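You operate a simulated robot arm through the tools that you are given. There is no shell and no other tool.

The job below is to be done with a simulated robot arm. You get a single attempt, and the scene is never put back.

JOB
Wind the mini black bobbin full on the small winder, then press END.
Fine: bobbin on the cone, roller arm on, work the winder slider till FULL and leave it home. Leave the other controls and bobbins.
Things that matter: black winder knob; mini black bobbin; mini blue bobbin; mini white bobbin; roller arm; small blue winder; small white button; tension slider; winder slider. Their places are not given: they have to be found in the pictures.

It is judged by the outcome, as a careful person would: the job done as asked, and still so three seconds after it is handed in. It fails if anything else is knocked over, pushed out of place, dropped, spilled or broken.

ROBOT AND FRAMES
A 7-joint arm with a two-finger parallel gripper, fixed in place. Base frame: the origin is on the floor under the middle of its stand, x ahead of it, y to its left, z up. Units: cm, degrees, N and s.
It reaches about 104.6 cm from its shoulder. Its first joint turns from -166.0 to 166.0 degrees. Payload 1.57 kg.
The TCP is the grasp point between the finger pads, 3 cm short of the fingertips. In the tool frame z runs along the fingers and y along their closing line. Largest opening 8 cm; finger width 1.7, thickness 1.2; the body of the gripper, 4 by 8.2 cm, starts 8 cm behind the TCP.
Orientation is told as [roll, pitch, yaw] about the base's x, y, z axes, in that order, counted from this pose: with the fingers straight down and closing along the base's y, the tool's x points along the base's -x, its y along +y and its z along -z.

CONTROLS
- The arm moves only by the tool nudge_tool. Its argument "deltas" is a list of rows, each a list of 3 entries, a list of its own where there are three numbers: the shift along the tool's x, y, z in cm, then the turn, a rotation vector about the tool's x, y, z in degrees, then the finger opening in cm, from 0 to 8. In form: [[[x, y, z], [wx, wy, wz], hand], ...]. A call has 1 to 20 rows; each row is the pose to reach, as a shift and turn from the pose commanded when the call began, along the tool's axes at that moment. A row lasts 0.2 s, in which the tool goes at most 5 cm and 8.6 degrees; a call with a longer step from one row to the next is refused whole, and so is a gripper value outside its range. Where a pose cannot be reached the arm comes as near as it can. A force on the tool above 50 N (or 10 N above the force at the start of the call, whichever is more), or a blocked arm, ends the call early, and 0.2 s more pass. Each finger travels about 15.3 cm/s and halts on what it meets, pressing with about 21 N; the grip force reading is that of the motor and also rises with nothing between the fingers. The clock runs only during rows and for 0.2 s after the last one: add rows that repeat a pose to give the fingers time. The reply holds the time, the measured pose of the TCP, the force on the tool along the base axes, the opening and the grip force, in the units named above and with some noise, with the torque about the TCP (base axes, N m) and any sound that the robot's microphone picked up.
- Cameras (640 x 400 px; columns grow to the right, rows downward): "scene" is fixed at [22.04, -64.91, 135.17]; the picture's right is [0.88, 0.48, 0.00], its down [-0.08, 0.15, -0.99] and it looks along [-0.48, 0.86, 0.17] (base axes); focal length 214 px, centre (320, 200). "wrist" rides on the gripper at [7.2, -0.7, -12.2] in the tool frame; the picture's right is [0.09, 1.00, 0.00], its down [-0.84, 0.08, -0.54] and it looks along [-0.54, 0.05, 0.84] (tool axes); focal length 238 px, centre (320, 200).
- capture(camera): a new picture of that camera. It takes no simulated time.
- locate(camera, pixels): for up to 12 pixels [column, row] of the newest picture of that camera ("zoom" is the newest enlarged one), the place [x, y, z] in the base frame of the surface seen there, good to about 0.2 cm. It takes no simulated time.
- inspect(camera, box): a new picture of the part [left, top, right, bottom] of that camera's present view, enlarged. It takes no simulated time.
- close_job(): hands the job in; it is judged then, once.

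Open the gripper and draw the arm clear of the work before you hand the job in, unless the task says otherwise.

The tools are called after ">>>" by a JSON object that holds its "method" and its "body". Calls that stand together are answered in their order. nudge_tool: Moves the arm, as the interface text tells. Its arguments: {"type":"object","properties":{"deltas":{"type":"array","items":{"type":"array"}}},"required":["deltas"]} The other tools are called the same way: capture (camera) takes a picture; locate (camera, pixels) gives the place of the surface under pixels of a picture; inspect (camera, box) takes an enlarged picture of a part of a camera's view; close_job () hands the job in.

At the start:

```text
t: 0.0
eef_pos: [12.47, -44.85, 115.81]
tcp_rot: [0.0, 0.0, 0.0]
ft_force: [-0.2, -0.5, -0.6]
moment: [0.02, -0.02, -0.01]
gripper_width: 7.97
gripper_force: 0.0
```

scene: 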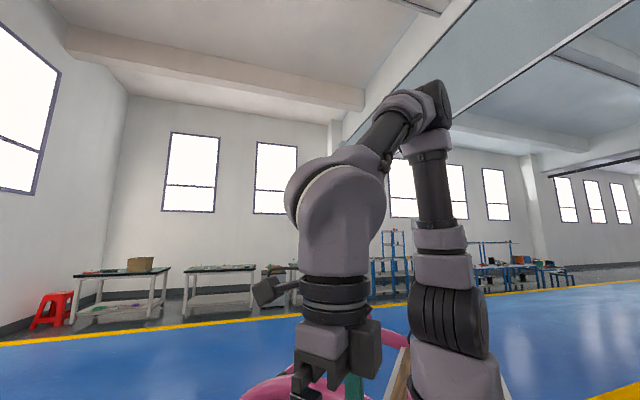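
wrist: 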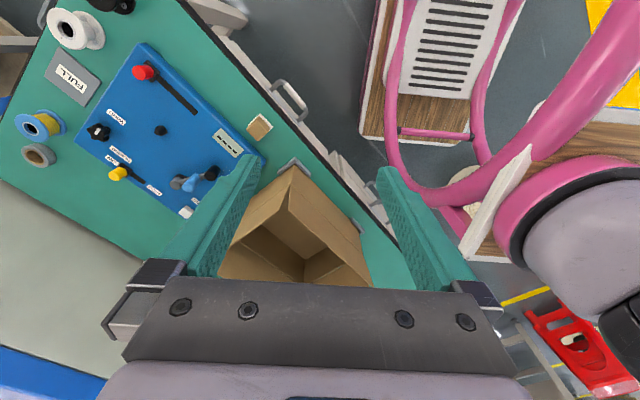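

The wrist picture shows a green bench with a blue winder panel around (160,130), and bobbins at (75,30), (115,5), (40,125). I zoom in on it to identify the parts.

>>> {"method": "inspect", "body": {"camera": "wrist", "box": [0, 0, 320, 220]}}

>>> {"method": "inspect", "body": {"camera": "wrist", "box": [70, 40, 270, 220]}}

```text
1.82 times, centred on (160, 110) of wrist
```

zoom: 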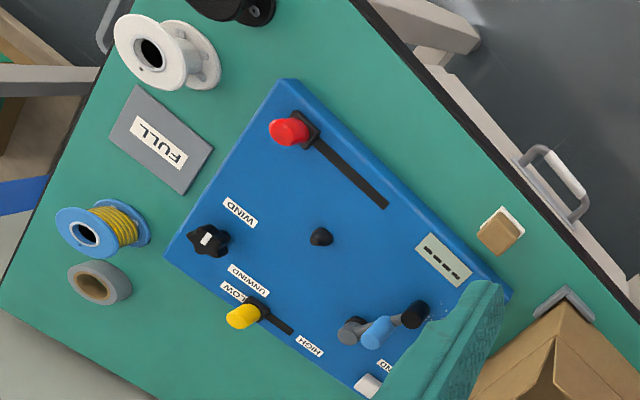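

```text
2.22 times, centred on (170, 130) of wrist
```

zoom: 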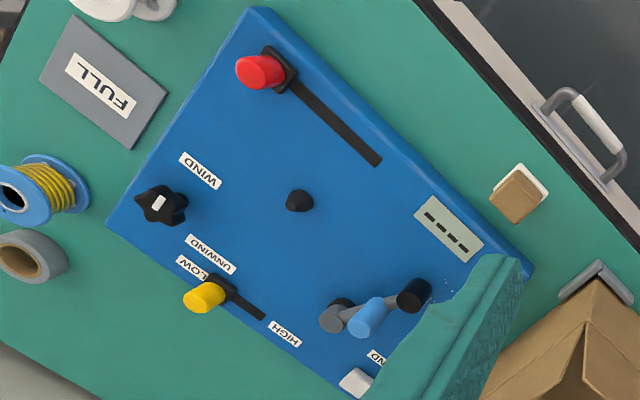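

The panel shows a red slider, a yellow tension slider, a black knob, a cone in the middle, the roller arm, and the white END button partly hidden by a finger. I locate these in the zoomed picture.

>>> {"method": "locate", "body": {"camera": "zoom", "pixels": [[298, 200], [260, 72], [290, 82], [375, 160], [205, 296], [160, 204], [368, 316], [414, 294], [335, 316], [356, 382], [445, 228], [300, 240]]}}

>>> {"method": "capture", "body": {"camera": "wrist"}}

```text
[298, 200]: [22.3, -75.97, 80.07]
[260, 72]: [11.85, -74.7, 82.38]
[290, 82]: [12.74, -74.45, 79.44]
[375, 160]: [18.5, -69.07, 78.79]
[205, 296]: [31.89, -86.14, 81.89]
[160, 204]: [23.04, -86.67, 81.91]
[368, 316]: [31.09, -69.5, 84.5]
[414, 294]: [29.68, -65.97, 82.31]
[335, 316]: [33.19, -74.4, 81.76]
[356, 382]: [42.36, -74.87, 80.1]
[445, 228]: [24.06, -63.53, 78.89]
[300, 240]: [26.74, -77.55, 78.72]
```

```text
taken
```

wrist: 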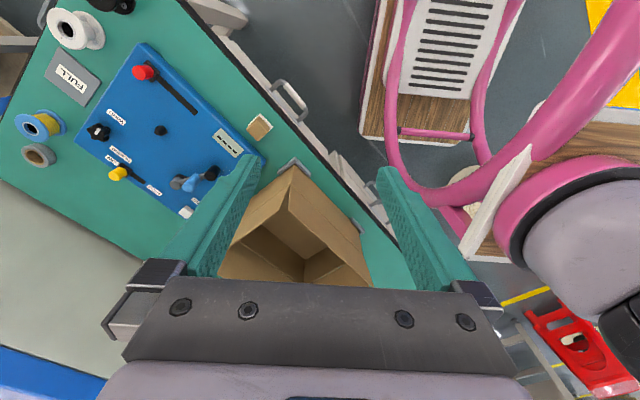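

The black bobbin sits near the top edge of the view at about (115,5). I move the hand sideways at its present height to look over the bench from above.

>>> {"method": "nudge_tool", "body": {"deltas": [[[1, -4, 0], [0, 0, 0], 8], [[2, -8, 0], [0, 0, 0], 8], [[3, -12, 0], [0, 0, 0], 8], [[4, -16, 0], [0, 0, 0], 8], [[5, -20, 0], [0, 0, 0], 8], [[6, -24, 0], [0, 0, 0], 8], [[7, -28, 0], [0, 0, 0], 8], [[7, -28, 0], [0, 0, 0], 8]]}}

>>> {"method": "capture", "body": {"camera": "wrist"}}

>>> {"method": "capture", "body": {"camera": "scene"}}

```text
t: 1.8
eef_pos: [5.44, -73.0, 115.75]
tcp_rot: [0.0, -0.1, 0.1]
ft_force: [0.1, -0.4, 0.6]
moment: [-0.03, 0.0, 0.0]
gripper_width: 8.0
gripper_force: 0.0
```

```text
taken
```

wrist: 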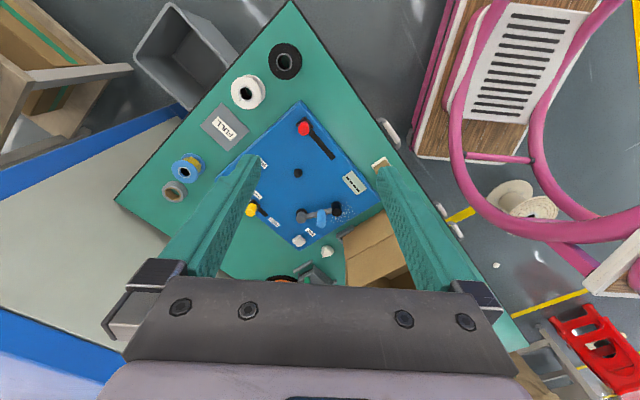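

```text
taken
```

scene: 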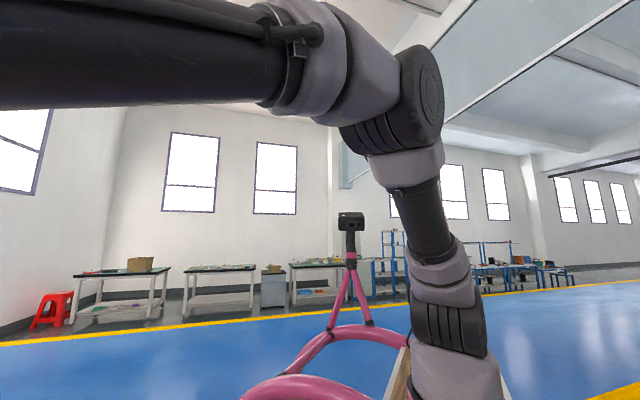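

The black bobbin is at (285,62), the white at (248,92), the blue at (187,167) with a grey ring below at (174,192). I zoom in on them.

>>> {"method": "inspect", "body": {"camera": "wrist", "box": [210, 30, 370, 130]}}

>>> {"method": "inspect", "body": {"camera": "wrist", "box": [230, 130, 390, 260]}}

```text
4.00 times, centred on (290, 80) of wrist
```

zoom: 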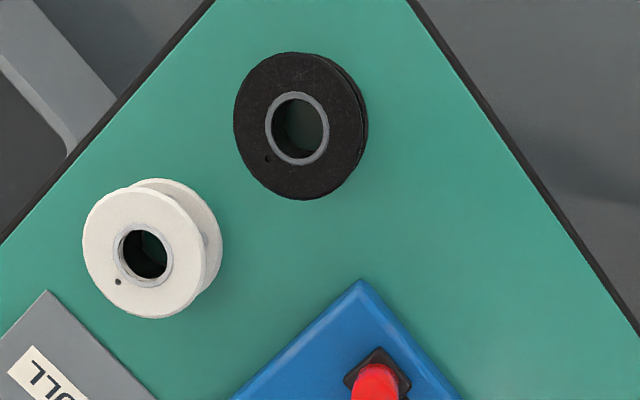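

```text
3.08 times, centred on (310, 195) of wrist
```

zoom: 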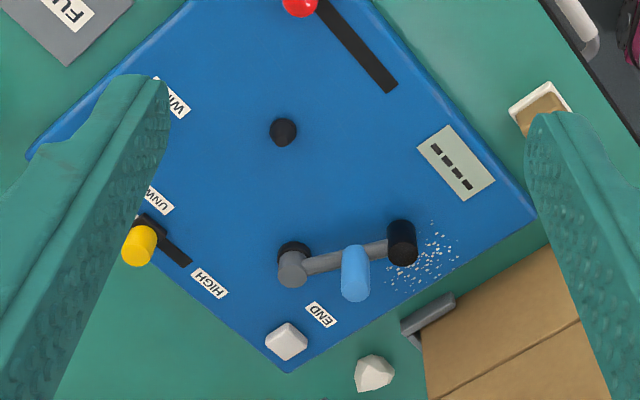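

The second zoom gives a clear view of the panel. I locate cone, roller arm parts, button, slider slot and the display.

>>> {"method": "locate", "body": {"camera": "zoom", "pixels": [[283, 128], [283, 140], [298, 5], [388, 88], [402, 232], [402, 255], [355, 255], [355, 290], [293, 265], [287, 338], [373, 370], [330, 265]]}}

>>> {"method": "inspect", "body": {"camera": "wrist", "box": [255, 100, 345, 160]}}

```text
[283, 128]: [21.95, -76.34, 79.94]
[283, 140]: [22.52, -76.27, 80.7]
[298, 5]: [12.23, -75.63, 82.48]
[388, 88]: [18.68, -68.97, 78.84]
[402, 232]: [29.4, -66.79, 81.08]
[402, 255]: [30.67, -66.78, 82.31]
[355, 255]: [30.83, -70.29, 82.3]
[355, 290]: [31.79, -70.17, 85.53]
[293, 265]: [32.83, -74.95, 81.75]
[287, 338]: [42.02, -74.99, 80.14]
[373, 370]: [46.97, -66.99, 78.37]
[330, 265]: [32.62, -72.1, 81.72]
```

```text
6.67 times, centred on (300, 130) of wrist
```

zoom: 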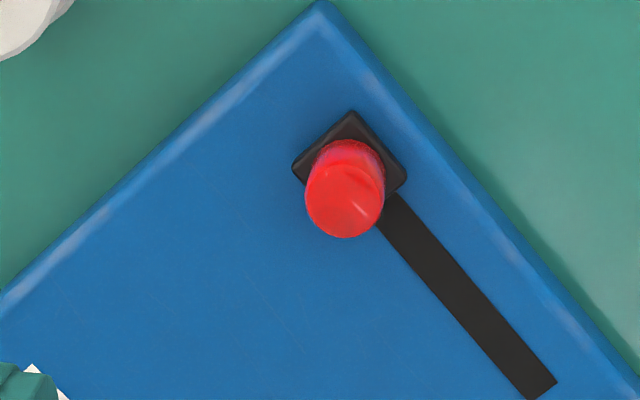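

Red slider is home at the corner end of its slot. I locate its knob, slot, and panel corner in this zoom.

>>> {"method": "locate", "body": {"camera": "zoom", "pixels": [[345, 215], [345, 160], [345, 200], [320, 200], [375, 200], [350, 115], [295, 170], [405, 180], [545, 390], [390, 215], [320, 5], [500, 320]]}}

>>> {"method": "inspect", "body": {"camera": "wrist", "box": [255, 35, 315, 85]}}

```text
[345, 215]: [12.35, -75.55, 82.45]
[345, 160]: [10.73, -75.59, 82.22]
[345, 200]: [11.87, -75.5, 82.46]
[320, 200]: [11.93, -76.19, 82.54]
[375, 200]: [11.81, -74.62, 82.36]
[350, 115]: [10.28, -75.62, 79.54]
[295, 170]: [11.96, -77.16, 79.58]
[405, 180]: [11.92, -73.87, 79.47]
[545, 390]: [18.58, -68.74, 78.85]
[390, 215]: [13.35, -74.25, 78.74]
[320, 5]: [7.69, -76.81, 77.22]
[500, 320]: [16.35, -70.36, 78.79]
```

```text
8.00 times, centred on (285, 60) of wrist
```

zoom: 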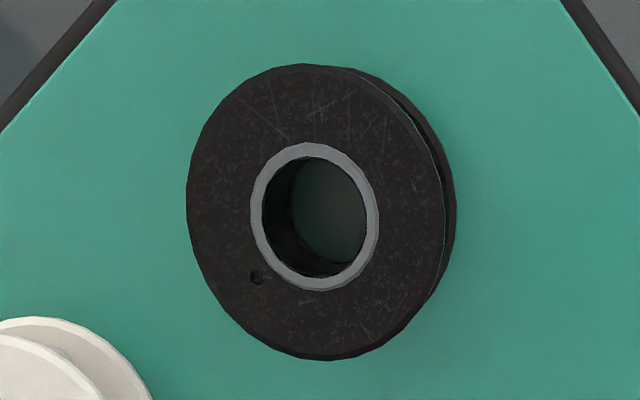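

Black bobbin with a bore appears at zoom (315,215). I locate its rim, top flange and bore edges.

>>> {"method": "locate", "body": {"camera": "zoom", "pixels": [[315, 75], [315, 350], [195, 215], [435, 215], [315, 150], [315, 285], [255, 215], [375, 215], [450, 220], [340, 215], [315, 120], [560, 300]]}}

>>> {"method": "inspect", "body": {"camera": "wrist", "box": [280, 155, 320, 185]}}

```text
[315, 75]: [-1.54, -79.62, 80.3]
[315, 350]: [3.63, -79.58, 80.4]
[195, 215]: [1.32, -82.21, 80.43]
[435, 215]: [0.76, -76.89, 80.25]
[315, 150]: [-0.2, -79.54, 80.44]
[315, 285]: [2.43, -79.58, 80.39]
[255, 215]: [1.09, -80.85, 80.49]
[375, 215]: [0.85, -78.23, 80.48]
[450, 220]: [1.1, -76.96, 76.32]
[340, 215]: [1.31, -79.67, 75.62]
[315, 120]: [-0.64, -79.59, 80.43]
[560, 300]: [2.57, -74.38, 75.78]
```

```text
13.33 times, centred on (300, 170) of wrist
```

zoom: 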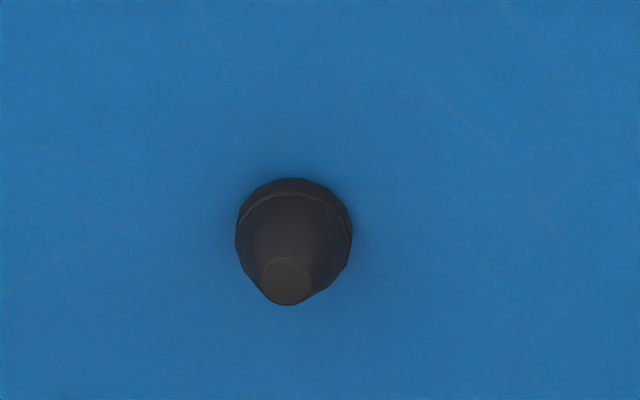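

The cone tip is at zoom (286,280), base centre around (293,235). I locate its edges.

>>> {"method": "locate", "body": {"camera": "zoom", "pixels": [[286, 280], [286, 265], [286, 295], [265, 280], [308, 280], [295, 181], [240, 235], [350, 235], [295, 210], [245, 250], [345, 250], [400, 235]]}}

>>> {"method": "inspect", "body": {"camera": "wrist", "box": [285, 190, 355, 245]}}

```text
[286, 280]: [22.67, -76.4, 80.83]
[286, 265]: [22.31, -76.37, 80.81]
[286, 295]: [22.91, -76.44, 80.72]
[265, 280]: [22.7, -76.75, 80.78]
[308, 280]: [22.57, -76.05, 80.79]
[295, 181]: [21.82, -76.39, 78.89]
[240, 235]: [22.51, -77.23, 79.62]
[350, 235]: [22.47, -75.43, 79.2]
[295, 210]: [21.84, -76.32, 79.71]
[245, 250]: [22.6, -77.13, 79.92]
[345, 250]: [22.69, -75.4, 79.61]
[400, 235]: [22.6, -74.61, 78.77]
```

```text
7.27 times, centred on (320, 218) of wrist
```

zoom: 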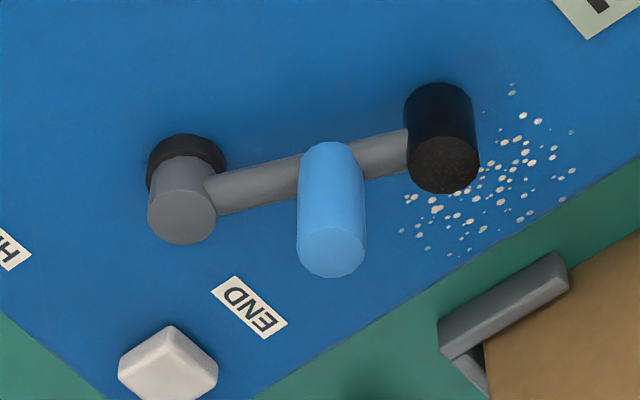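

I have the layout: bobbin centre about (1.0,-79.6), top z 80.4; cone at (22.55,-76.4), tip z 80.8; slot running at 45°. I turn the hand by 45° (closing line along the slot direction, away from the white bobbin) while moving over the black bobbin at height 103.

>>> {"method": "nudge_tool", "body": {"deltas": [[[0.7, -1.1, 2], [0, 0, 7.5], 8], [[1.4, -2.2, 4], [0, 0, 15], 8], [[2.1, -3.3, 6], [0, 0, 22.5], 8], [[2.9, -4.4, 8], [0, 0, 30], 8], [[3.6, -5.5, 10], [0, 0, 37.5], 8], [[4.4, -6.57, 12.75], [0, 0, 45], 8], [[4.4, -6.57, 12.75], [0, 0, 45], 8]]}}

>>> {"method": "capture", "body": {"camera": "wrist"}}

```text
t: 3.4
eef_pos: [1.12, -79.43, 102.9]
tcp_rot: [0.1, -0.1, -45.1]
ft_force: [-0.1, 0.7, 0.1]
moment: [0.0, -0.02, 0.03]
gripper_width: 8.01
gripper_force: 0.0
```

```text
taken
```

wrist: 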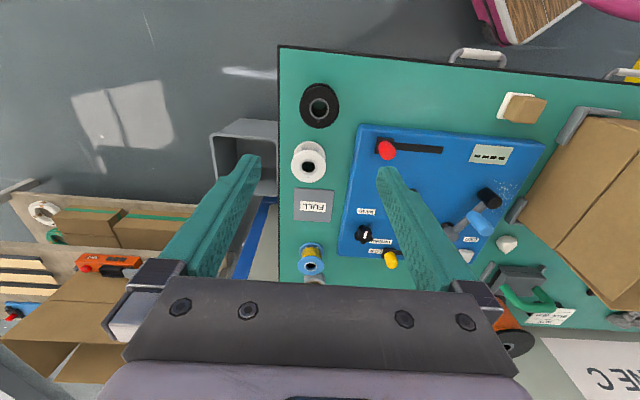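

The rotated view shows the black bobbin at (319,105) and white one at (309,162). I zoom and relocate the bobbin for a precise grasp.

>>> {"method": "inspect", "body": {"camera": "wrist", "box": [280, 75, 360, 195]}}

>>> {"method": "inspect", "body": {"camera": "wrist", "box": [295, 80, 345, 130]}}

```text
3.33 times, centred on (320, 135) of wrist
```

zoom: 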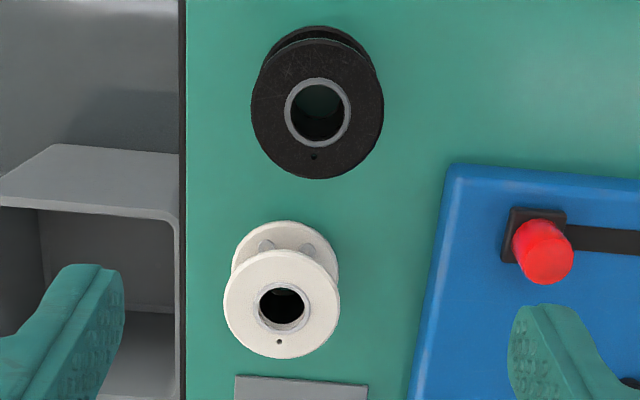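

```text
8.00 times, centred on (320, 105) of wrist
```

zoom: 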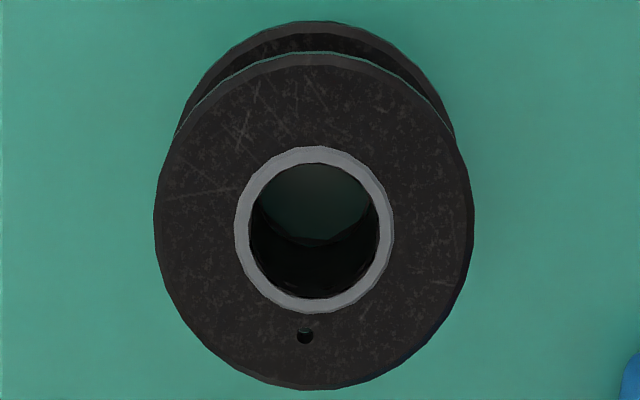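

I measure rim and bore points in this zoom to fix the bobbin centre.

>>> {"method": "locate", "body": {"camera": "zoom", "pixels": [[160, 225], [468, 225], [314, 66], [314, 384], [242, 230], [385, 230], [314, 152], [314, 308], [310, 30], [310, 42], [190, 110], [445, 115]]}}

```text
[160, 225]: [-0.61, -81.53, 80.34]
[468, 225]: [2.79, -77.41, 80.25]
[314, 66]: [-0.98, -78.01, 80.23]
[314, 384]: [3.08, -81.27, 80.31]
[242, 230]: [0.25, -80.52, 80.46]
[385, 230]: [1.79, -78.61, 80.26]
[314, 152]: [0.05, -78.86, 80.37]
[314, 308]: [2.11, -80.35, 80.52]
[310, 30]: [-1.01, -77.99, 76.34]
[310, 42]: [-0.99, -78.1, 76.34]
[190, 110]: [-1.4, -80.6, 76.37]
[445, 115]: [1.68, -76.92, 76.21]
```

Bobbin centre is about (1.06,-79.57), bottom flange 75.75–76.35. I descend with open fingers to z≈84 first and verify the pose.

>>> {"method": "nudge_tool", "body": {"deltas": [[[-0.05, -0.06, 4], [0, 0, 0], 8], [[-0.09, -0.12, 8], [0, 0, 0], 8], [[-0.09, -0.12, 12], [0, 0, 0], 8], [[-0.09, -0.12, 15], [0, 0, 0], 8], [[-0.09, -0.12, 17.5], [0, 0, 0], 8], [[-0.09, -0.12, 19], [0, 0, 0], 8], [[-0.09, -0.12, 19], [0, 0, 0], 8]]}}

>>> {"method": "capture", "body": {"camera": "wrist"}}

```text
t: 5.0
eef_pos: [1.08, -79.64, 83.95]
tcp_rot: [0.1, 0.0, -45.1]
ft_force: [-0.3, -0.3, 0.0]
moment: [0.02, -0.04, 0.01]
gripper_width: 8.01
gripper_force: 0.1
```

```text
taken
```

wrist: 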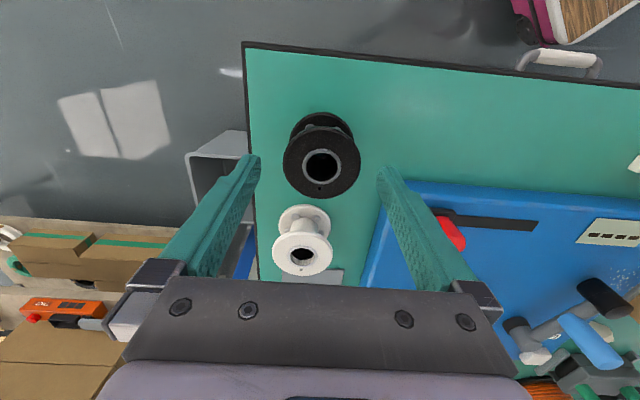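

The bobbin sits centred between the fingertips at (321,165) and the fingers clear the panel. I descend the last 4.85 cm and close gently by stepping the opening down.

>>> {"method": "nudge_tool", "body": {"deltas": [[[0, 0, 2], [0, 0, 0], 8], [[0, 0, 4], [0, 0, 0], 8], [[0, 0, 4.85], [0, 0, 0], 8], [[0, 0, 4.85], [0, 0, 0], 8], [[0, 0, 4.85], [0, 0, 0], 6.5], [[0, 0, 4.85], [0, 0, 0], 5.6], [[0, 0, 4.85], [0, 0, 0], 5.0], [[0, 0, 4.85], [0, 0, 0], 4.6], [[0, 0, 4.85], [0, 0, 0], 4.6]]}}

>>> {"method": "capture", "body": {"camera": "wrist"}}

```text
t: 7.0
eef_pos: [0.89, -79.48, 79.11]
tcp_rot: [0.1, 0.0, -44.9]
ft_force: [-0.5, 0.0, -0.1]
moment: [-0.03, 0.0, 0.03]
gripper_width: 5.5
gripper_force: 21.3
```

```text
taken
```

wrist: 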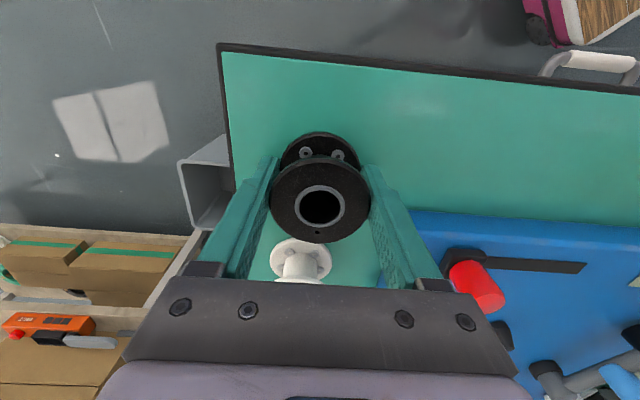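

Gripped at 5.5 cm with 21 N. I lift it 10 cm straight up and check it is held and how it is centred in the fingers.

>>> {"method": "nudge_tool", "body": {"deltas": [[[0, 0, -1], [0, 0, 0], 4.6], [[0, 0, -3], [0, 0, 0], 4.6], [[0, 0, -6], [0, 0, 0], 4.6], [[0, 0, -9], [0, 0, 0], 4.6], [[0, 0, -11], [0, 0, 0], 4.6], [[0, 0, -12], [0, 0, 0], 4.6], [[0, 0, -12], [0, 0, 0], 4.6]]}}

>>> {"method": "inspect", "body": {"camera": "wrist", "box": [240, 110, 400, 260]}}

```text
t: 8.6
eef_pos: [0.99, -79.48, 91.11]
tcp_rot: [0.0, 0.0, -45.0]
ft_force: [0.3, -1.1, -0.4]
moment: [0.0, -0.02, 0.02]
gripper_width: 5.51
gripper_force: 21.3
```

```text
2.67 times, centred on (320, 185) of wrist
```

zoom: 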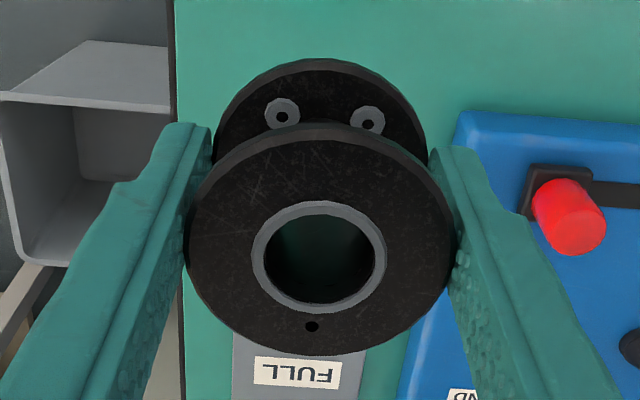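

The bobbin is held upright between the pads. I locate rim and bore points to find its centre relative to the TCP.

>>> {"method": "locate", "body": {"camera": "zoom", "pixels": [[320, 132], [320, 350], [195, 240], [445, 240], [320, 207], [320, 306], [258, 255], [380, 255], [320, 66], [320, 80], [220, 140], [420, 140]]}}

```text
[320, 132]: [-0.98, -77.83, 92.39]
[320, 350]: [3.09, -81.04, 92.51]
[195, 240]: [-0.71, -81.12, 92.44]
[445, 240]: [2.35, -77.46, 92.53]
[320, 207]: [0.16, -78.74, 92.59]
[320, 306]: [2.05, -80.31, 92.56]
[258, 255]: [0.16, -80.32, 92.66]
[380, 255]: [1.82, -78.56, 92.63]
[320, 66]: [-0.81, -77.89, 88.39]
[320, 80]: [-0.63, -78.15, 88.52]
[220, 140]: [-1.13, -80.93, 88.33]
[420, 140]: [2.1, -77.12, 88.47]
```

Bobbin centre coincides with the TCP to about 0.1 cm. I carry it up to z≈101 and over the cone, where the cone should still be visible beyond the lower flange.

>>> {"method": "nudge_tool", "body": {"deltas": [[[0, 0, -4], [0, 0, 0], 4.6], [[-1.5, 2, -7], [0, 0, 0], 4.6], [[-4, 5.3, -9], [0, 0, 0], 4.6], [[-6.5, 8.7, -10], [0, 0, 0], 4.6], [[-9, 12, -10], [0, 0, 0], 4.6], [[-11, 14.8, -10], [0, 0, 0], 4.6], [[-12.5, 16.8, -10], [0, 0, 0], 4.6], [[-13.02, 17.48, -10], [0, 0, 0], 4.6], [[-13.02, 17.48, -10], [0, 0, 0], 4.6]]}}

>>> {"method": "capture", "body": {"camera": "wrist"}}

>>> {"method": "inspect", "body": {"camera": "wrist", "box": [240, 90, 400, 250]}}

```text
t: 10.6
eef_pos: [22.63, -76.44, 101.15]
tcp_rot: [0.0, -0.1, -45.1]
ft_force: [-1.1, 0.3, 0.1]
moment: [0.01, 0.01, 0.0]
gripper_width: 5.52
gripper_force: 21.0
```

```text
taken
```

wrist: 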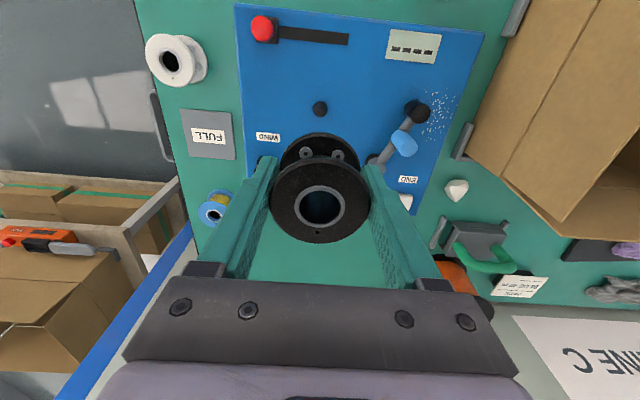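

```text
2.50 times, centred on (320, 170) of wrist
```

zoom: 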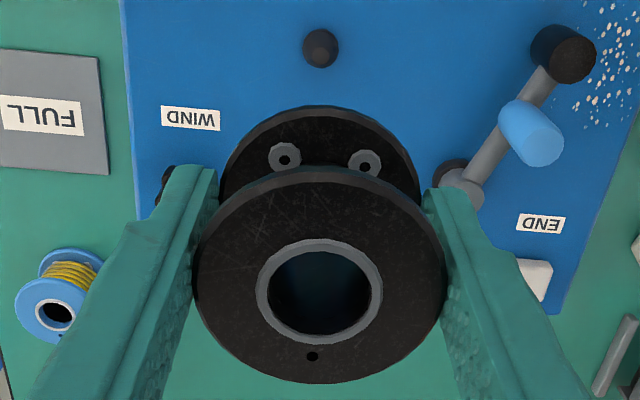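

The cone shows at (320,108), beyond the lower flange. I zoom on it and on the bobbin's bore to compare positions.

>>> {"method": "inspect", "body": {"camera": "wrist", "box": [304, 98, 336, 118]}}

```text
16.00 times, centred on (320, 108) of wrist
```

zoom: 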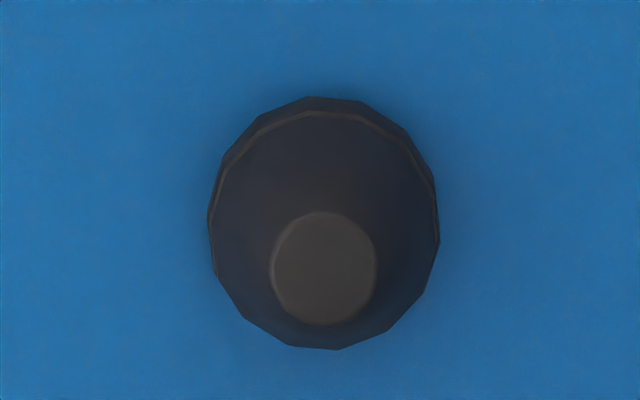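

I locate the tip's edges and the cone's base edges in this close-up.

>>> {"method": "locate", "body": {"camera": "zoom", "pixels": [[275, 268], [372, 268], [323, 217], [323, 320], [323, 268], [212, 225], [436, 225], [320, 100], [330, 345], [323, 160], [270, 225], [385, 225]]}}

>>> {"method": "inspect", "body": {"camera": "wrist", "box": [260, 150, 380, 250]}}

```text
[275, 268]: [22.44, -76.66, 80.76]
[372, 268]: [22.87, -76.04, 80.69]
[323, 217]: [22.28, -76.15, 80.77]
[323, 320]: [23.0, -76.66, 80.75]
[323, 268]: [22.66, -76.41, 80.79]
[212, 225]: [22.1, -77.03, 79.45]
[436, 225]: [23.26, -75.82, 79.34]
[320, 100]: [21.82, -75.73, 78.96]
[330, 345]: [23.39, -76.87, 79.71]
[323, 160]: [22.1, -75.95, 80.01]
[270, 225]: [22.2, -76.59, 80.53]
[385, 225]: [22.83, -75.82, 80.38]
```

```text
4.00 times, centred on (320, 200) of wrist
```

zoom: 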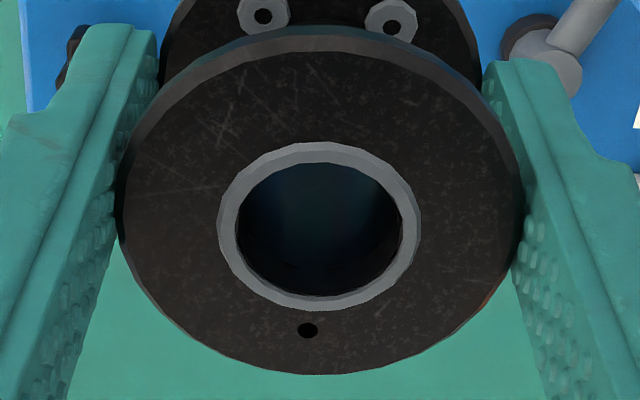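

Cone axis is at (22.65,-76.39). Now I locate points on the bobbin's ring and rim.

>>> {"method": "locate", "body": {"camera": "zoom", "pixels": [[228, 230], [411, 230], [318, 150], [318, 302], [130, 200], [512, 200], [318, 50], [318, 368], [260, 167], [378, 295], [372, 165], [262, 292]]}}

```text
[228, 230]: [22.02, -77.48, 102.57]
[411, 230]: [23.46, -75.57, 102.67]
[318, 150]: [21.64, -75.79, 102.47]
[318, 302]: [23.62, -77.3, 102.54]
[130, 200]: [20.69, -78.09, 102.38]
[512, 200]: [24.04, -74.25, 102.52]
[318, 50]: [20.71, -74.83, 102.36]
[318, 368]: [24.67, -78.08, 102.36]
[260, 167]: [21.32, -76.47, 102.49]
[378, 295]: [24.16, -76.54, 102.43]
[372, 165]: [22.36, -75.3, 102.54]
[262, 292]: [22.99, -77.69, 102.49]
```

Bobbin axis (22.70,-76.51) versus cone (22.65,-76.39): I correct by about 0.1 cm in tool x and 0.05 in tool y, and lower to z≈84.6, just above the cone tip.

>>> {"method": "nudge_tool", "body": {"deltas": [[[0.05, 0.03, 3], [0, 0, 0], 4.6], [[0.1, 0.05, 7], [0, 0, 0], 4.6], [[0.1, 0.05, 11], [0, 0, 0], 4.6], [[0.1, 0.05, 14], [0, 0, 0], 4.6], [[0.1, 0.05, 15.7], [0, 0, 0], 4.6], [[0.1, 0.05, 16.5], [0, 0, 0], 4.6], [[0.1, 0.05, 16.5], [0, 0, 0], 4.6]]}}

>>> {"method": "capture", "body": {"camera": "wrist"}}

>>> {"method": "inspect", "body": {"camera": "wrist", "box": [260, 130, 380, 250]}}

```text
t: 12.2
eef_pos: [22.64, -76.29, 84.57]
tcp_rot: [0.0, 0.1, -44.9]
ft_force: [1.1, -0.5, -1.4]
moment: [0.03, -0.01, -0.04]
gripper_width: 5.5
gripper_force: 21.4
```

```text
taken
```

wrist: 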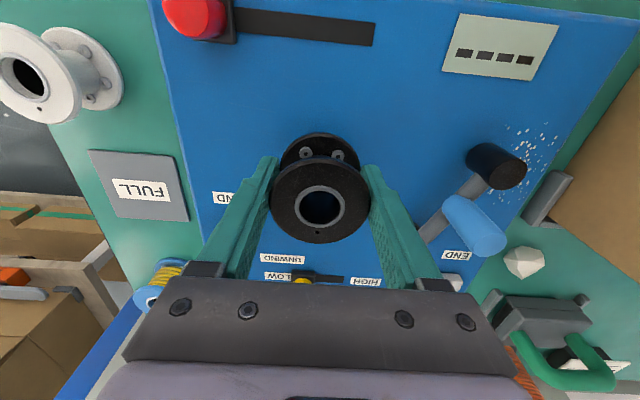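

```text
3.33 times, centred on (320, 190) of wrist
```

zoom: 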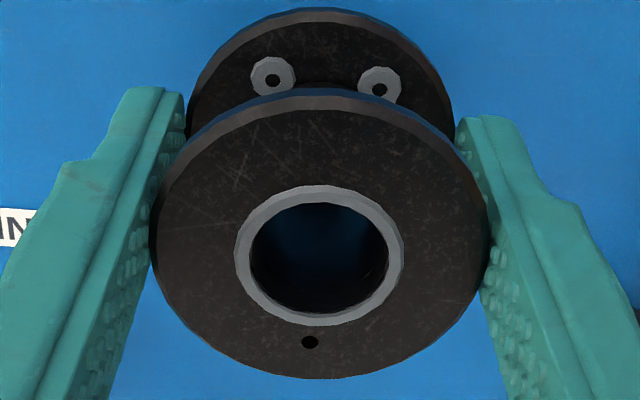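

No contact yet. I lower slowly over the cone in small steps, to about 0.15 cm above the seat, watching the force.

>>> {"method": "nudge_tool", "body": {"deltas": [[[0, 0, 0.4], [0, 0, 0], 4.6], [[0, 0, 0.8], [0, 0, 0], 4.6], [[0, 0, 1.1], [0, 0, 0], 4.6], [[0, 0, 1.3], [0, 0, 0], 4.6], [[0, 0, 1.3], [0, 0, 0], 4.6]]}}

>>> {"method": "inspect", "body": {"camera": "wrist", "box": [260, 130, 380, 250]}}

```text
t: 13.4
eef_pos: [22.59, -76.1, 83.4]
tcp_rot: [0.1, -0.1, -45.1]
ft_force: [-0.3, -0.4, -0.5]
moment: [-0.01, 0.02, -0.02]
gripper_width: 5.49
gripper_force: 20.7
```

```text
3.33 times, centred on (320, 190) of wrist
```

zoom: 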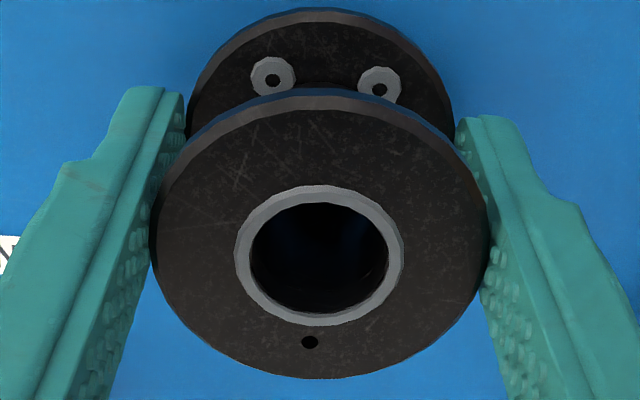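

No contact force so far. I lower another 0.85 cm in small steps.

>>> {"method": "nudge_tool", "body": {"deltas": [[[0, 0, 0.2], [0, 0, 0], 4.6], [[0, 0, 0.4], [0, 0, 0], 4.6], [[0, 0, 0.6], [0, 0, 0], 4.6], [[0, 0, 0.75], [0, 0, 0], 4.6], [[0, 0, 0.85], [0, 0, 0], 4.6], [[0, 0, 0.85], [0, 0, 0], 4.6]]}}

>>> {"method": "inspect", "body": {"camera": "wrist", "box": [240, 110, 400, 250]}}

```text
t: 14.8
eef_pos: [22.65, -76.34, 82.42]
tcp_rot: [0.1, 0.0, -44.9]
ft_force: [0.1, -0.2, -0.3]
moment: [0.02, -0.01, 0.01]
gripper_width: 5.49
gripper_force: 21.3
```

```text
2.86 times, centred on (320, 180) of wrist
```

zoom: 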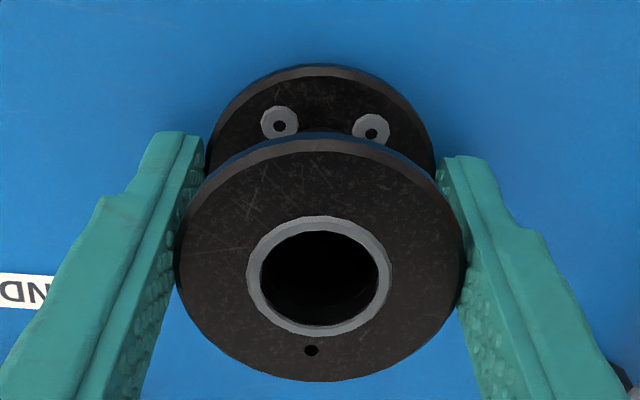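

Still free at 82.4. I lower 0.25 cm more to seat it, then read the force.

>>> {"method": "nudge_tool", "body": {"deltas": [[[0, 0, 0.1], [0, 0, 0], 4.6], [[0, 0, 0.2], [0, 0, 0], 4.6], [[0, 0, 0.25], [0, 0, 0], 4.6], [[0, 0, 0.25], [0, 0, 0], 4.6]]}}

>>> {"method": "inspect", "body": {"camera": "wrist", "box": [240, 110, 400, 250]}}

```text
t: 15.8
eef_pos: [22.61, -76.31, 82.14]
tcp_rot: [0.1, 0.0, -45.0]
ft_force: [0.8, -0.4, -0.1]
moment: [0.0, 0.02, -0.02]
gripper_width: 5.51
gripper_force: 21.5
```

```text
2.86 times, centred on (320, 180) of wrist
```

zoom: 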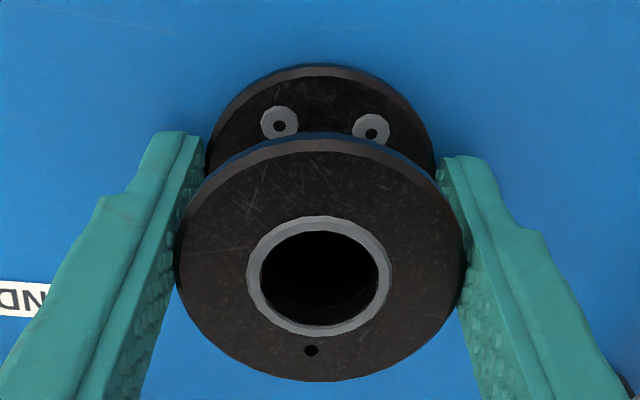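

Bobbin bottom is essentially at panel level. I lower one more 0.1 cm, then open the fingers gradually.

>>> {"method": "nudge_tool", "body": {"deltas": [[[0, 0, 0.1], [0, 0, 0], 4.6], [[0, 0, 0.1], [0, 0, 0], 4.6], [[0, 0, 0.1], [0, 0, 0], 5.4], [[0, 0, 0.1], [0, 0, 0], 5.8], [[0, 0, 0.1], [0, 0, 0], 6.4], [[0, 0, 0.1], [0, 0, 0], 7.2], [[0, 0, 0.1], [0, 0, 0], 8], [[0, 0, 0.1], [0, 0, 0], 8]]}}

>>> {"method": "capture", "body": {"camera": "wrist"}}

>>> {"method": "inspect", "body": {"camera": "wrist", "box": [240, 110, 400, 250]}}

```text
t: 17.6
eef_pos: [22.43, -76.16, 82.16]
tcp_rot: [0.0, 0.0, -45.0]
ft_force: [-0.1, 0.1, -0.5]
moment: [0.0, 0.01, -0.04]
gripper_width: 8.0
gripper_force: 0.0
```

```text
taken
```

wrist: 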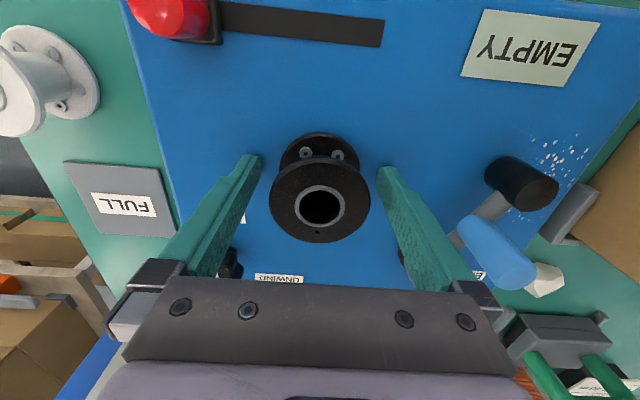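

```text
2.86 times, centred on (320, 180) of wrist
```

zoom: 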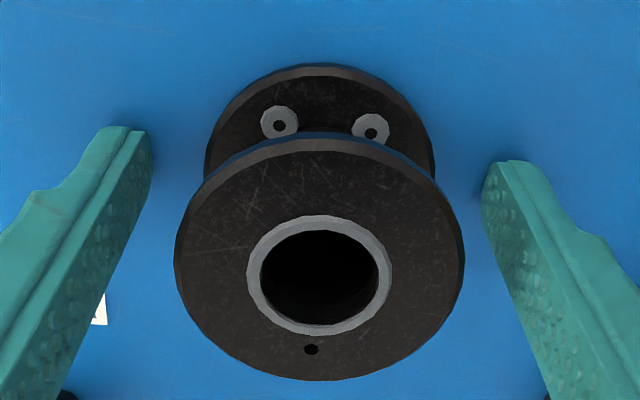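

The display now reads EMPTY, so the bobbin is seated. I raise the hand straight up by 14 cm before dealing with the roller arm.

>>> {"method": "nudge_tool", "body": {"deltas": [[[0, 0, -2], [0, 0, 0], 8], [[0, 0, -5], [0, 0, 0], 8], [[0, 0, -9], [0, 0, 0], 8], [[0, 0, -13], [0, 0, 0], 8], [[0, 0, -16], [0, 0, 0], 8], [[0, 0, -16], [0, 0, 0], 8]]}}

>>> {"method": "capture", "body": {"camera": "wrist"}}

>>> {"method": "inspect", "body": {"camera": "wrist", "box": [260, 60, 460, 220]}}

```text
t: 19.0
eef_pos: [22.4, -76.31, 98.07]
tcp_rot: [0.0, 0.0, -44.9]
ft_force: [0.4, -0.8, -0.3]
moment: [0.01, -0.01, 0.04]
gripper_width: 8.0
gripper_force: 0.1
```

```text
taken
```

wrist: 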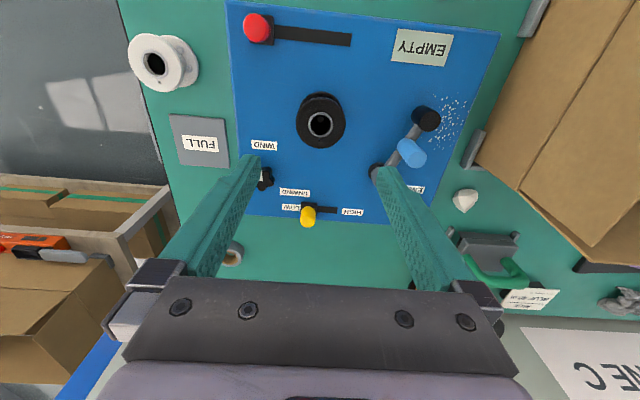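

```text
2.50 times, centred on (360, 140) of wrist
```

zoom: 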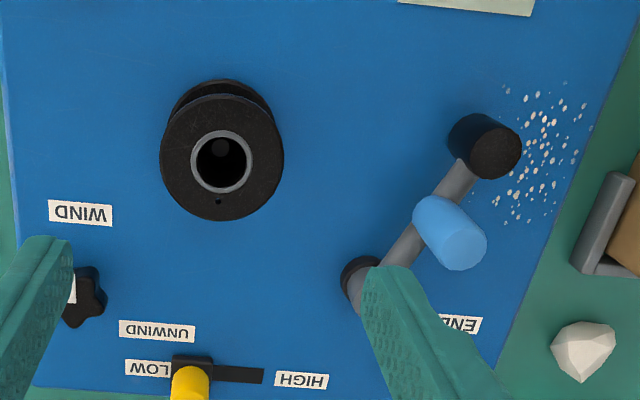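

I need the handle, pivot and roller positions plus nearby box heights. I locate these in this zoom.

>>> {"method": "locate", "body": {"camera": "zoom", "pixels": [[460, 248], [440, 222], [485, 245], [435, 245], [492, 152], [520, 150], [465, 155], [455, 180], [350, 290], [362, 265], [222, 135], [585, 350]]}}

>>> {"method": "locate", "body": {"camera": "wrist", "pixels": [[480, 158], [500, 165], [522, 192], [590, 50], [560, 210], [595, 245], [320, 124], [345, 120], [297, 120], [320, 145]]}}

```text
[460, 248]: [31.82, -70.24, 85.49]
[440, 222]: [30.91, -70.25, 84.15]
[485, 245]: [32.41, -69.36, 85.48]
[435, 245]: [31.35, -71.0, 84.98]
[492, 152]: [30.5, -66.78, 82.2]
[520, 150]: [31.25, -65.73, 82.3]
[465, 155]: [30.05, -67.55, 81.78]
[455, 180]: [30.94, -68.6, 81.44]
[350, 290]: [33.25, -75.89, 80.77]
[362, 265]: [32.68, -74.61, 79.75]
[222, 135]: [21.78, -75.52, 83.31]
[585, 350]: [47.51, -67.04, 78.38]
```

```text
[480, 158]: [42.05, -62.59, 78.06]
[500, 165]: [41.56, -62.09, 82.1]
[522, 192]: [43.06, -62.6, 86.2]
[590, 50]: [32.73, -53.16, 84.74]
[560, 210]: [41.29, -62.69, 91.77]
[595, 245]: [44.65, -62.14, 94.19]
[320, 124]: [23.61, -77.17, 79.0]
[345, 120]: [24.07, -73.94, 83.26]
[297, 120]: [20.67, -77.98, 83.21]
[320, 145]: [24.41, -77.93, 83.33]
```

Handle top is about (31.85,-70.2,85.5); the cardboard box stays well away at (41,-62). I move the hand above the handle at z≈98 to measure it closely.

>>> {"method": "nudge_tool", "body": {"deltas": [[[-0.7, 3.5, 0], [0, 0, 0], 8], [[-1.5, 7.2, 0], [0, 0, 0], 8], [[-2.2, 10.8, 0], [0, 0, 0], 8], [[-2.2, 10.8, 0], [0, 0, 0], 8]]}}

>>> {"method": "capture", "body": {"camera": "wrist"}}

>>> {"method": "inspect", "body": {"camera": "wrist", "box": [240, 60, 400, 200]}}

```text
t: 20.0
eef_pos: [31.9, -70.18, 98.27]
tcp_rot: [0.0, 0.0, -45.0]
ft_force: [-0.5, 0.6, 0.0]
moment: [0.01, -0.02, -0.03]
gripper_width: 8.01
gripper_force: 0.1
```

```text
taken
```

wrist: 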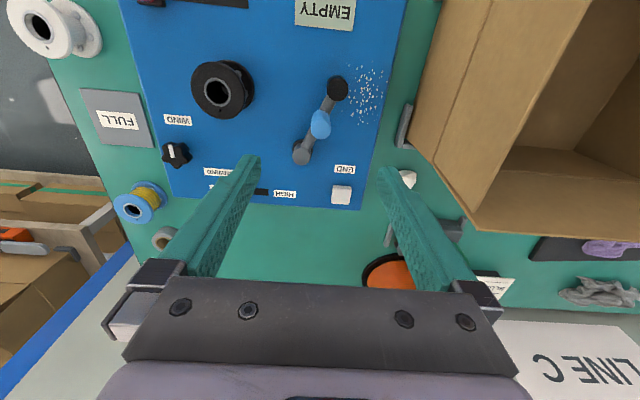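

```text
2.86 times, centred on (320, 130) of wrist
```

zoom: 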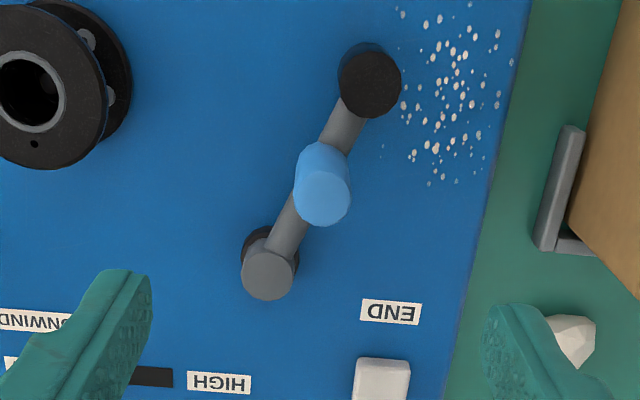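

Clear view now of roller (370,80), handle (325,195), pivot (268,275) in the zoom. I zoom tighter and locate their edges.

>>> {"method": "inspect", "body": {"camera": "wrist", "box": [285, 70, 355, 170]}}

```text
4.00 times, centred on (320, 120) of wrist
```

zoom: 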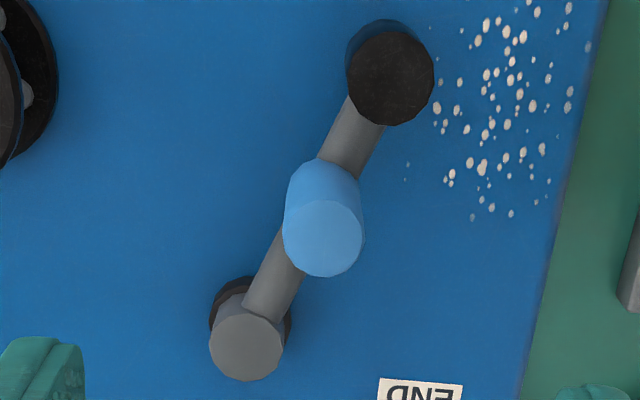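

>>> {"method": "locate", "body": {"camera": "zoom", "pixels": [[287, 237], [360, 237], [324, 205], [324, 272], [324, 240], [212, 345], [282, 345], [247, 345], [352, 80], [430, 80], [391, 80], [391, 35]]}}

```text
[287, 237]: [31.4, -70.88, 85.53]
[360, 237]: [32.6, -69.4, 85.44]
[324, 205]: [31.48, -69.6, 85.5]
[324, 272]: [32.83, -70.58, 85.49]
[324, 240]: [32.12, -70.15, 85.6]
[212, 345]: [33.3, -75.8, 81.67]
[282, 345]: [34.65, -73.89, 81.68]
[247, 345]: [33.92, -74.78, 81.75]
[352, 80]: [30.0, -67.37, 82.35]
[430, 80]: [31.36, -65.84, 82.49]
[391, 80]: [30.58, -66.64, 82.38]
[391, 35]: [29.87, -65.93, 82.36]
```

Handle centre is (32.05,-70.13) with radius about 0.95, top 85.5; pivot (33.95,-74.83); roller (30.65,-66.62). I descend to straddle the handle with tips at z≈83.7 (above the bar and above the bobbin's top), fingers at 4 cm.

>>> {"method": "nudge_tool", "body": {"deltas": [[[-0.12, 0.26, 3], [0, 0, 0], 5], [[-0.12, 0.26, 6], [0, 0, 0], 4], [[-0.12, 0.26, 9], [0, 0, 0], 4], [[-0.12, 0.26, 11.4], [0, 0, 0], 4], [[-0.12, 0.26, 11.4], [0, 0, 0], 4]]}}

>>> {"method": "capture", "body": {"camera": "wrist"}}

>>> {"method": "inspect", "body": {"camera": "wrist", "box": [240, 100, 400, 240]}}

```text
t: 21.2
eef_pos: [32.22, -69.98, 86.74]
tcp_rot: [0.0, 0.0, -45.0]
ft_force: [-0.6, -0.7, 0.8]
moment: [-0.03, 0.0, -0.01]
gripper_width: 3.98
gripper_force: 0.1
```

```text
taken
```

wrist: 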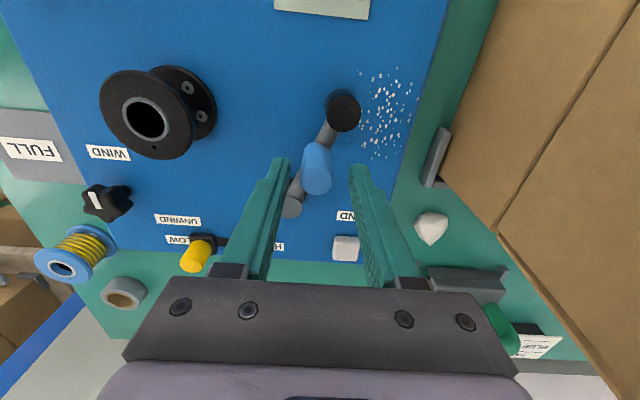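

```text
2.86 times, centred on (320, 170) of wrist
```

zoom: 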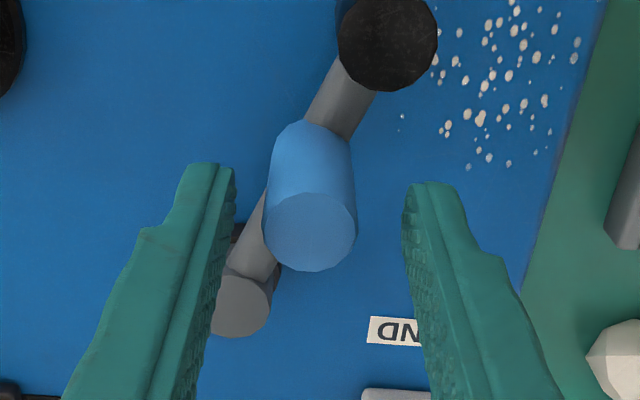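

The handle is centred between the fingers. I close to 2.4 cm around it and swing it along the arc about the pivot toward the cone, first to 160°.

>>> {"method": "nudge_tool", "body": {"deltas": [[[0, 0, 0], [0, 0, 0], 3], [[0, 0, 0], [0, 0, 0], 2.4], [[0.23, -0.67, 0], [0, 0, 0], 2.4], [[0.36, -1.36, 0], [0, 0, 0], 2.4], [[0.4, -2.07, 0], [0, 0, 0], 2.4], [[0.34, -2.77, 0], [0, 0, 0], 2.4], [[0.18, -3.46, 0], [0, 0, 0], 2.4], [[-0.08, -4.12, 0], [0, 0, 0], 2.4], [[-0.08, -4.12, 0], [0, 0, 0], 2.4]]}}

>>> {"method": "capture", "body": {"camera": "wrist"}}

>>> {"method": "inspect", "body": {"camera": "wrist", "box": [200, 80, 400, 240]}}

```text
t: 23.2
eef_pos: [29.27, -73.06, 86.69]
tcp_rot: [0.0, 0.0, -44.9]
ft_force: [1.1, 0.7, 0.2]
moment: [0.02, 0.03, 0.02]
gripper_width: 2.46
gripper_force: 0.9
```

```text
taken
```

wrist: 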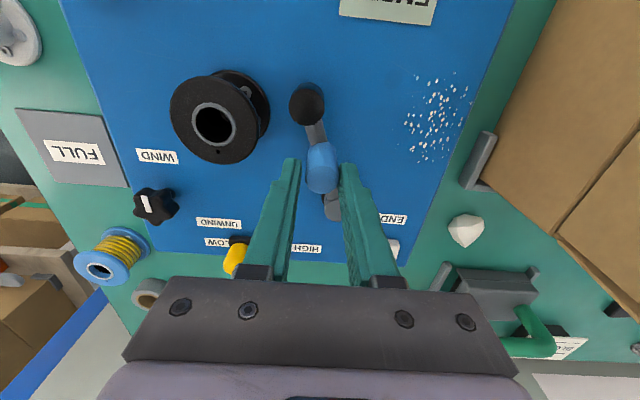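

```text
2.50 times, centred on (300, 160) of wrist
```

zoom: 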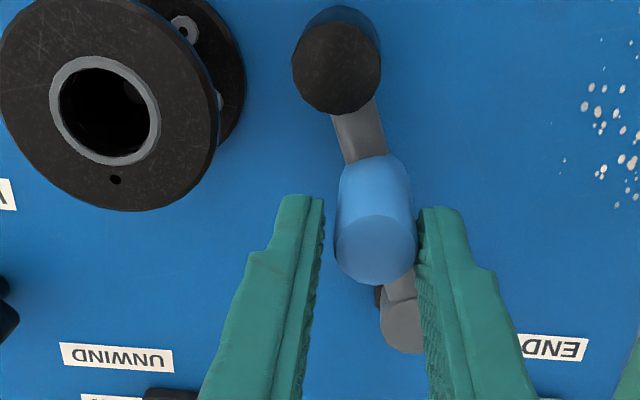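

The arm swings freely, with handle and roller following. I continue to about 178° and check the contact.

>>> {"method": "nudge_tool", "body": {"deltas": [[[-0.16, -0.32, 0], [0, 0, 0], 2.4], [[-0.34, -0.62, 0], [0, 0, 0], 2.4], [[-0.55, -0.91, 0], [0, 0, 0], 2.4], [[-0.76, -1.19, 0], [0, 0, 0], 2.4], [[-0.88, -1.32, 0], [0, 0, 0], 2.4], [[-0.88, -1.32, 0], [0, 0, 0], 2.4]]}}

>>> {"method": "capture", "body": {"camera": "wrist"}}

>>> {"method": "inspect", "body": {"camera": "wrist", "box": [200, 80, 400, 240]}}

```text
t: 24.6
eef_pos: [28.91, -74.49, 86.62]
tcp_rot: [0.1, 0.1, -44.9]
ft_force: [4.2, 7.8, -2.2]
moment: [0.05, -0.02, 0.0]
gripper_width: 3.14
gripper_force: 4.3
```

```text
taken
```

wrist: 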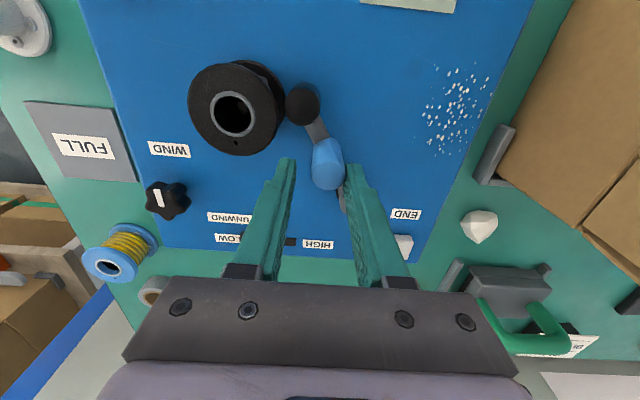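

```text
2.50 times, centred on (300, 160) of wrist
```

zoom: 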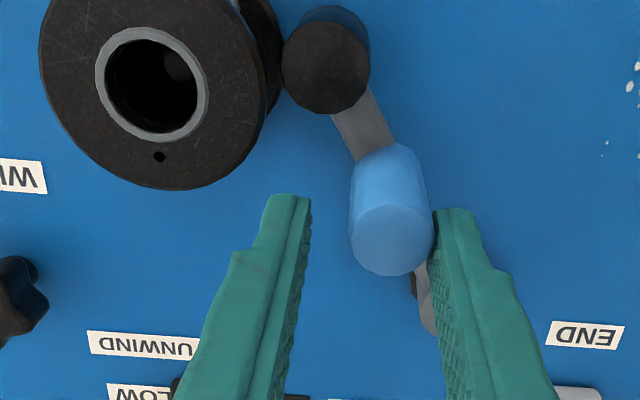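

Force rose to about 9 N and the fingers were spread: the roller is meeting the bobbin near (300,105). I locate roller, handle and bobbin now to see where it touches.

>>> {"method": "inspect", "body": {"camera": "wrist", "box": [240, 60, 360, 140]}}

>>> {"method": "locate", "body": {"camera": "wrist", "pixels": [[303, 105], [288, 105], [319, 105], [303, 92], [303, 119], [328, 176], [314, 176], [343, 176], [233, 113], [255, 113], [212, 113], [278, 105]]}}

```text
5.00 times, centred on (300, 100) of wrist
```

zoom: 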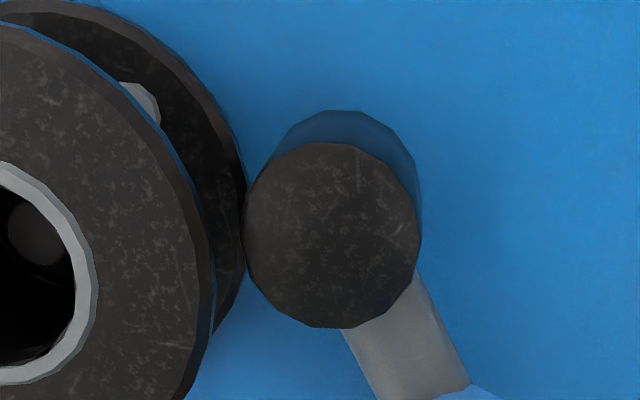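

```text
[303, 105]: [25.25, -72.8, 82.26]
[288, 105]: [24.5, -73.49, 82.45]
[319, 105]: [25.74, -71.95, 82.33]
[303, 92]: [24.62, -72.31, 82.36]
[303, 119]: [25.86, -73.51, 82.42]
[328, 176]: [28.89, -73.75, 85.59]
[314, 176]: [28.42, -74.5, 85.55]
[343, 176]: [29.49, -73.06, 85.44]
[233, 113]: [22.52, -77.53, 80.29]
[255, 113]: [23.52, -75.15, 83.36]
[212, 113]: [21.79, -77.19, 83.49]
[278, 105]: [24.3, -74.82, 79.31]
```

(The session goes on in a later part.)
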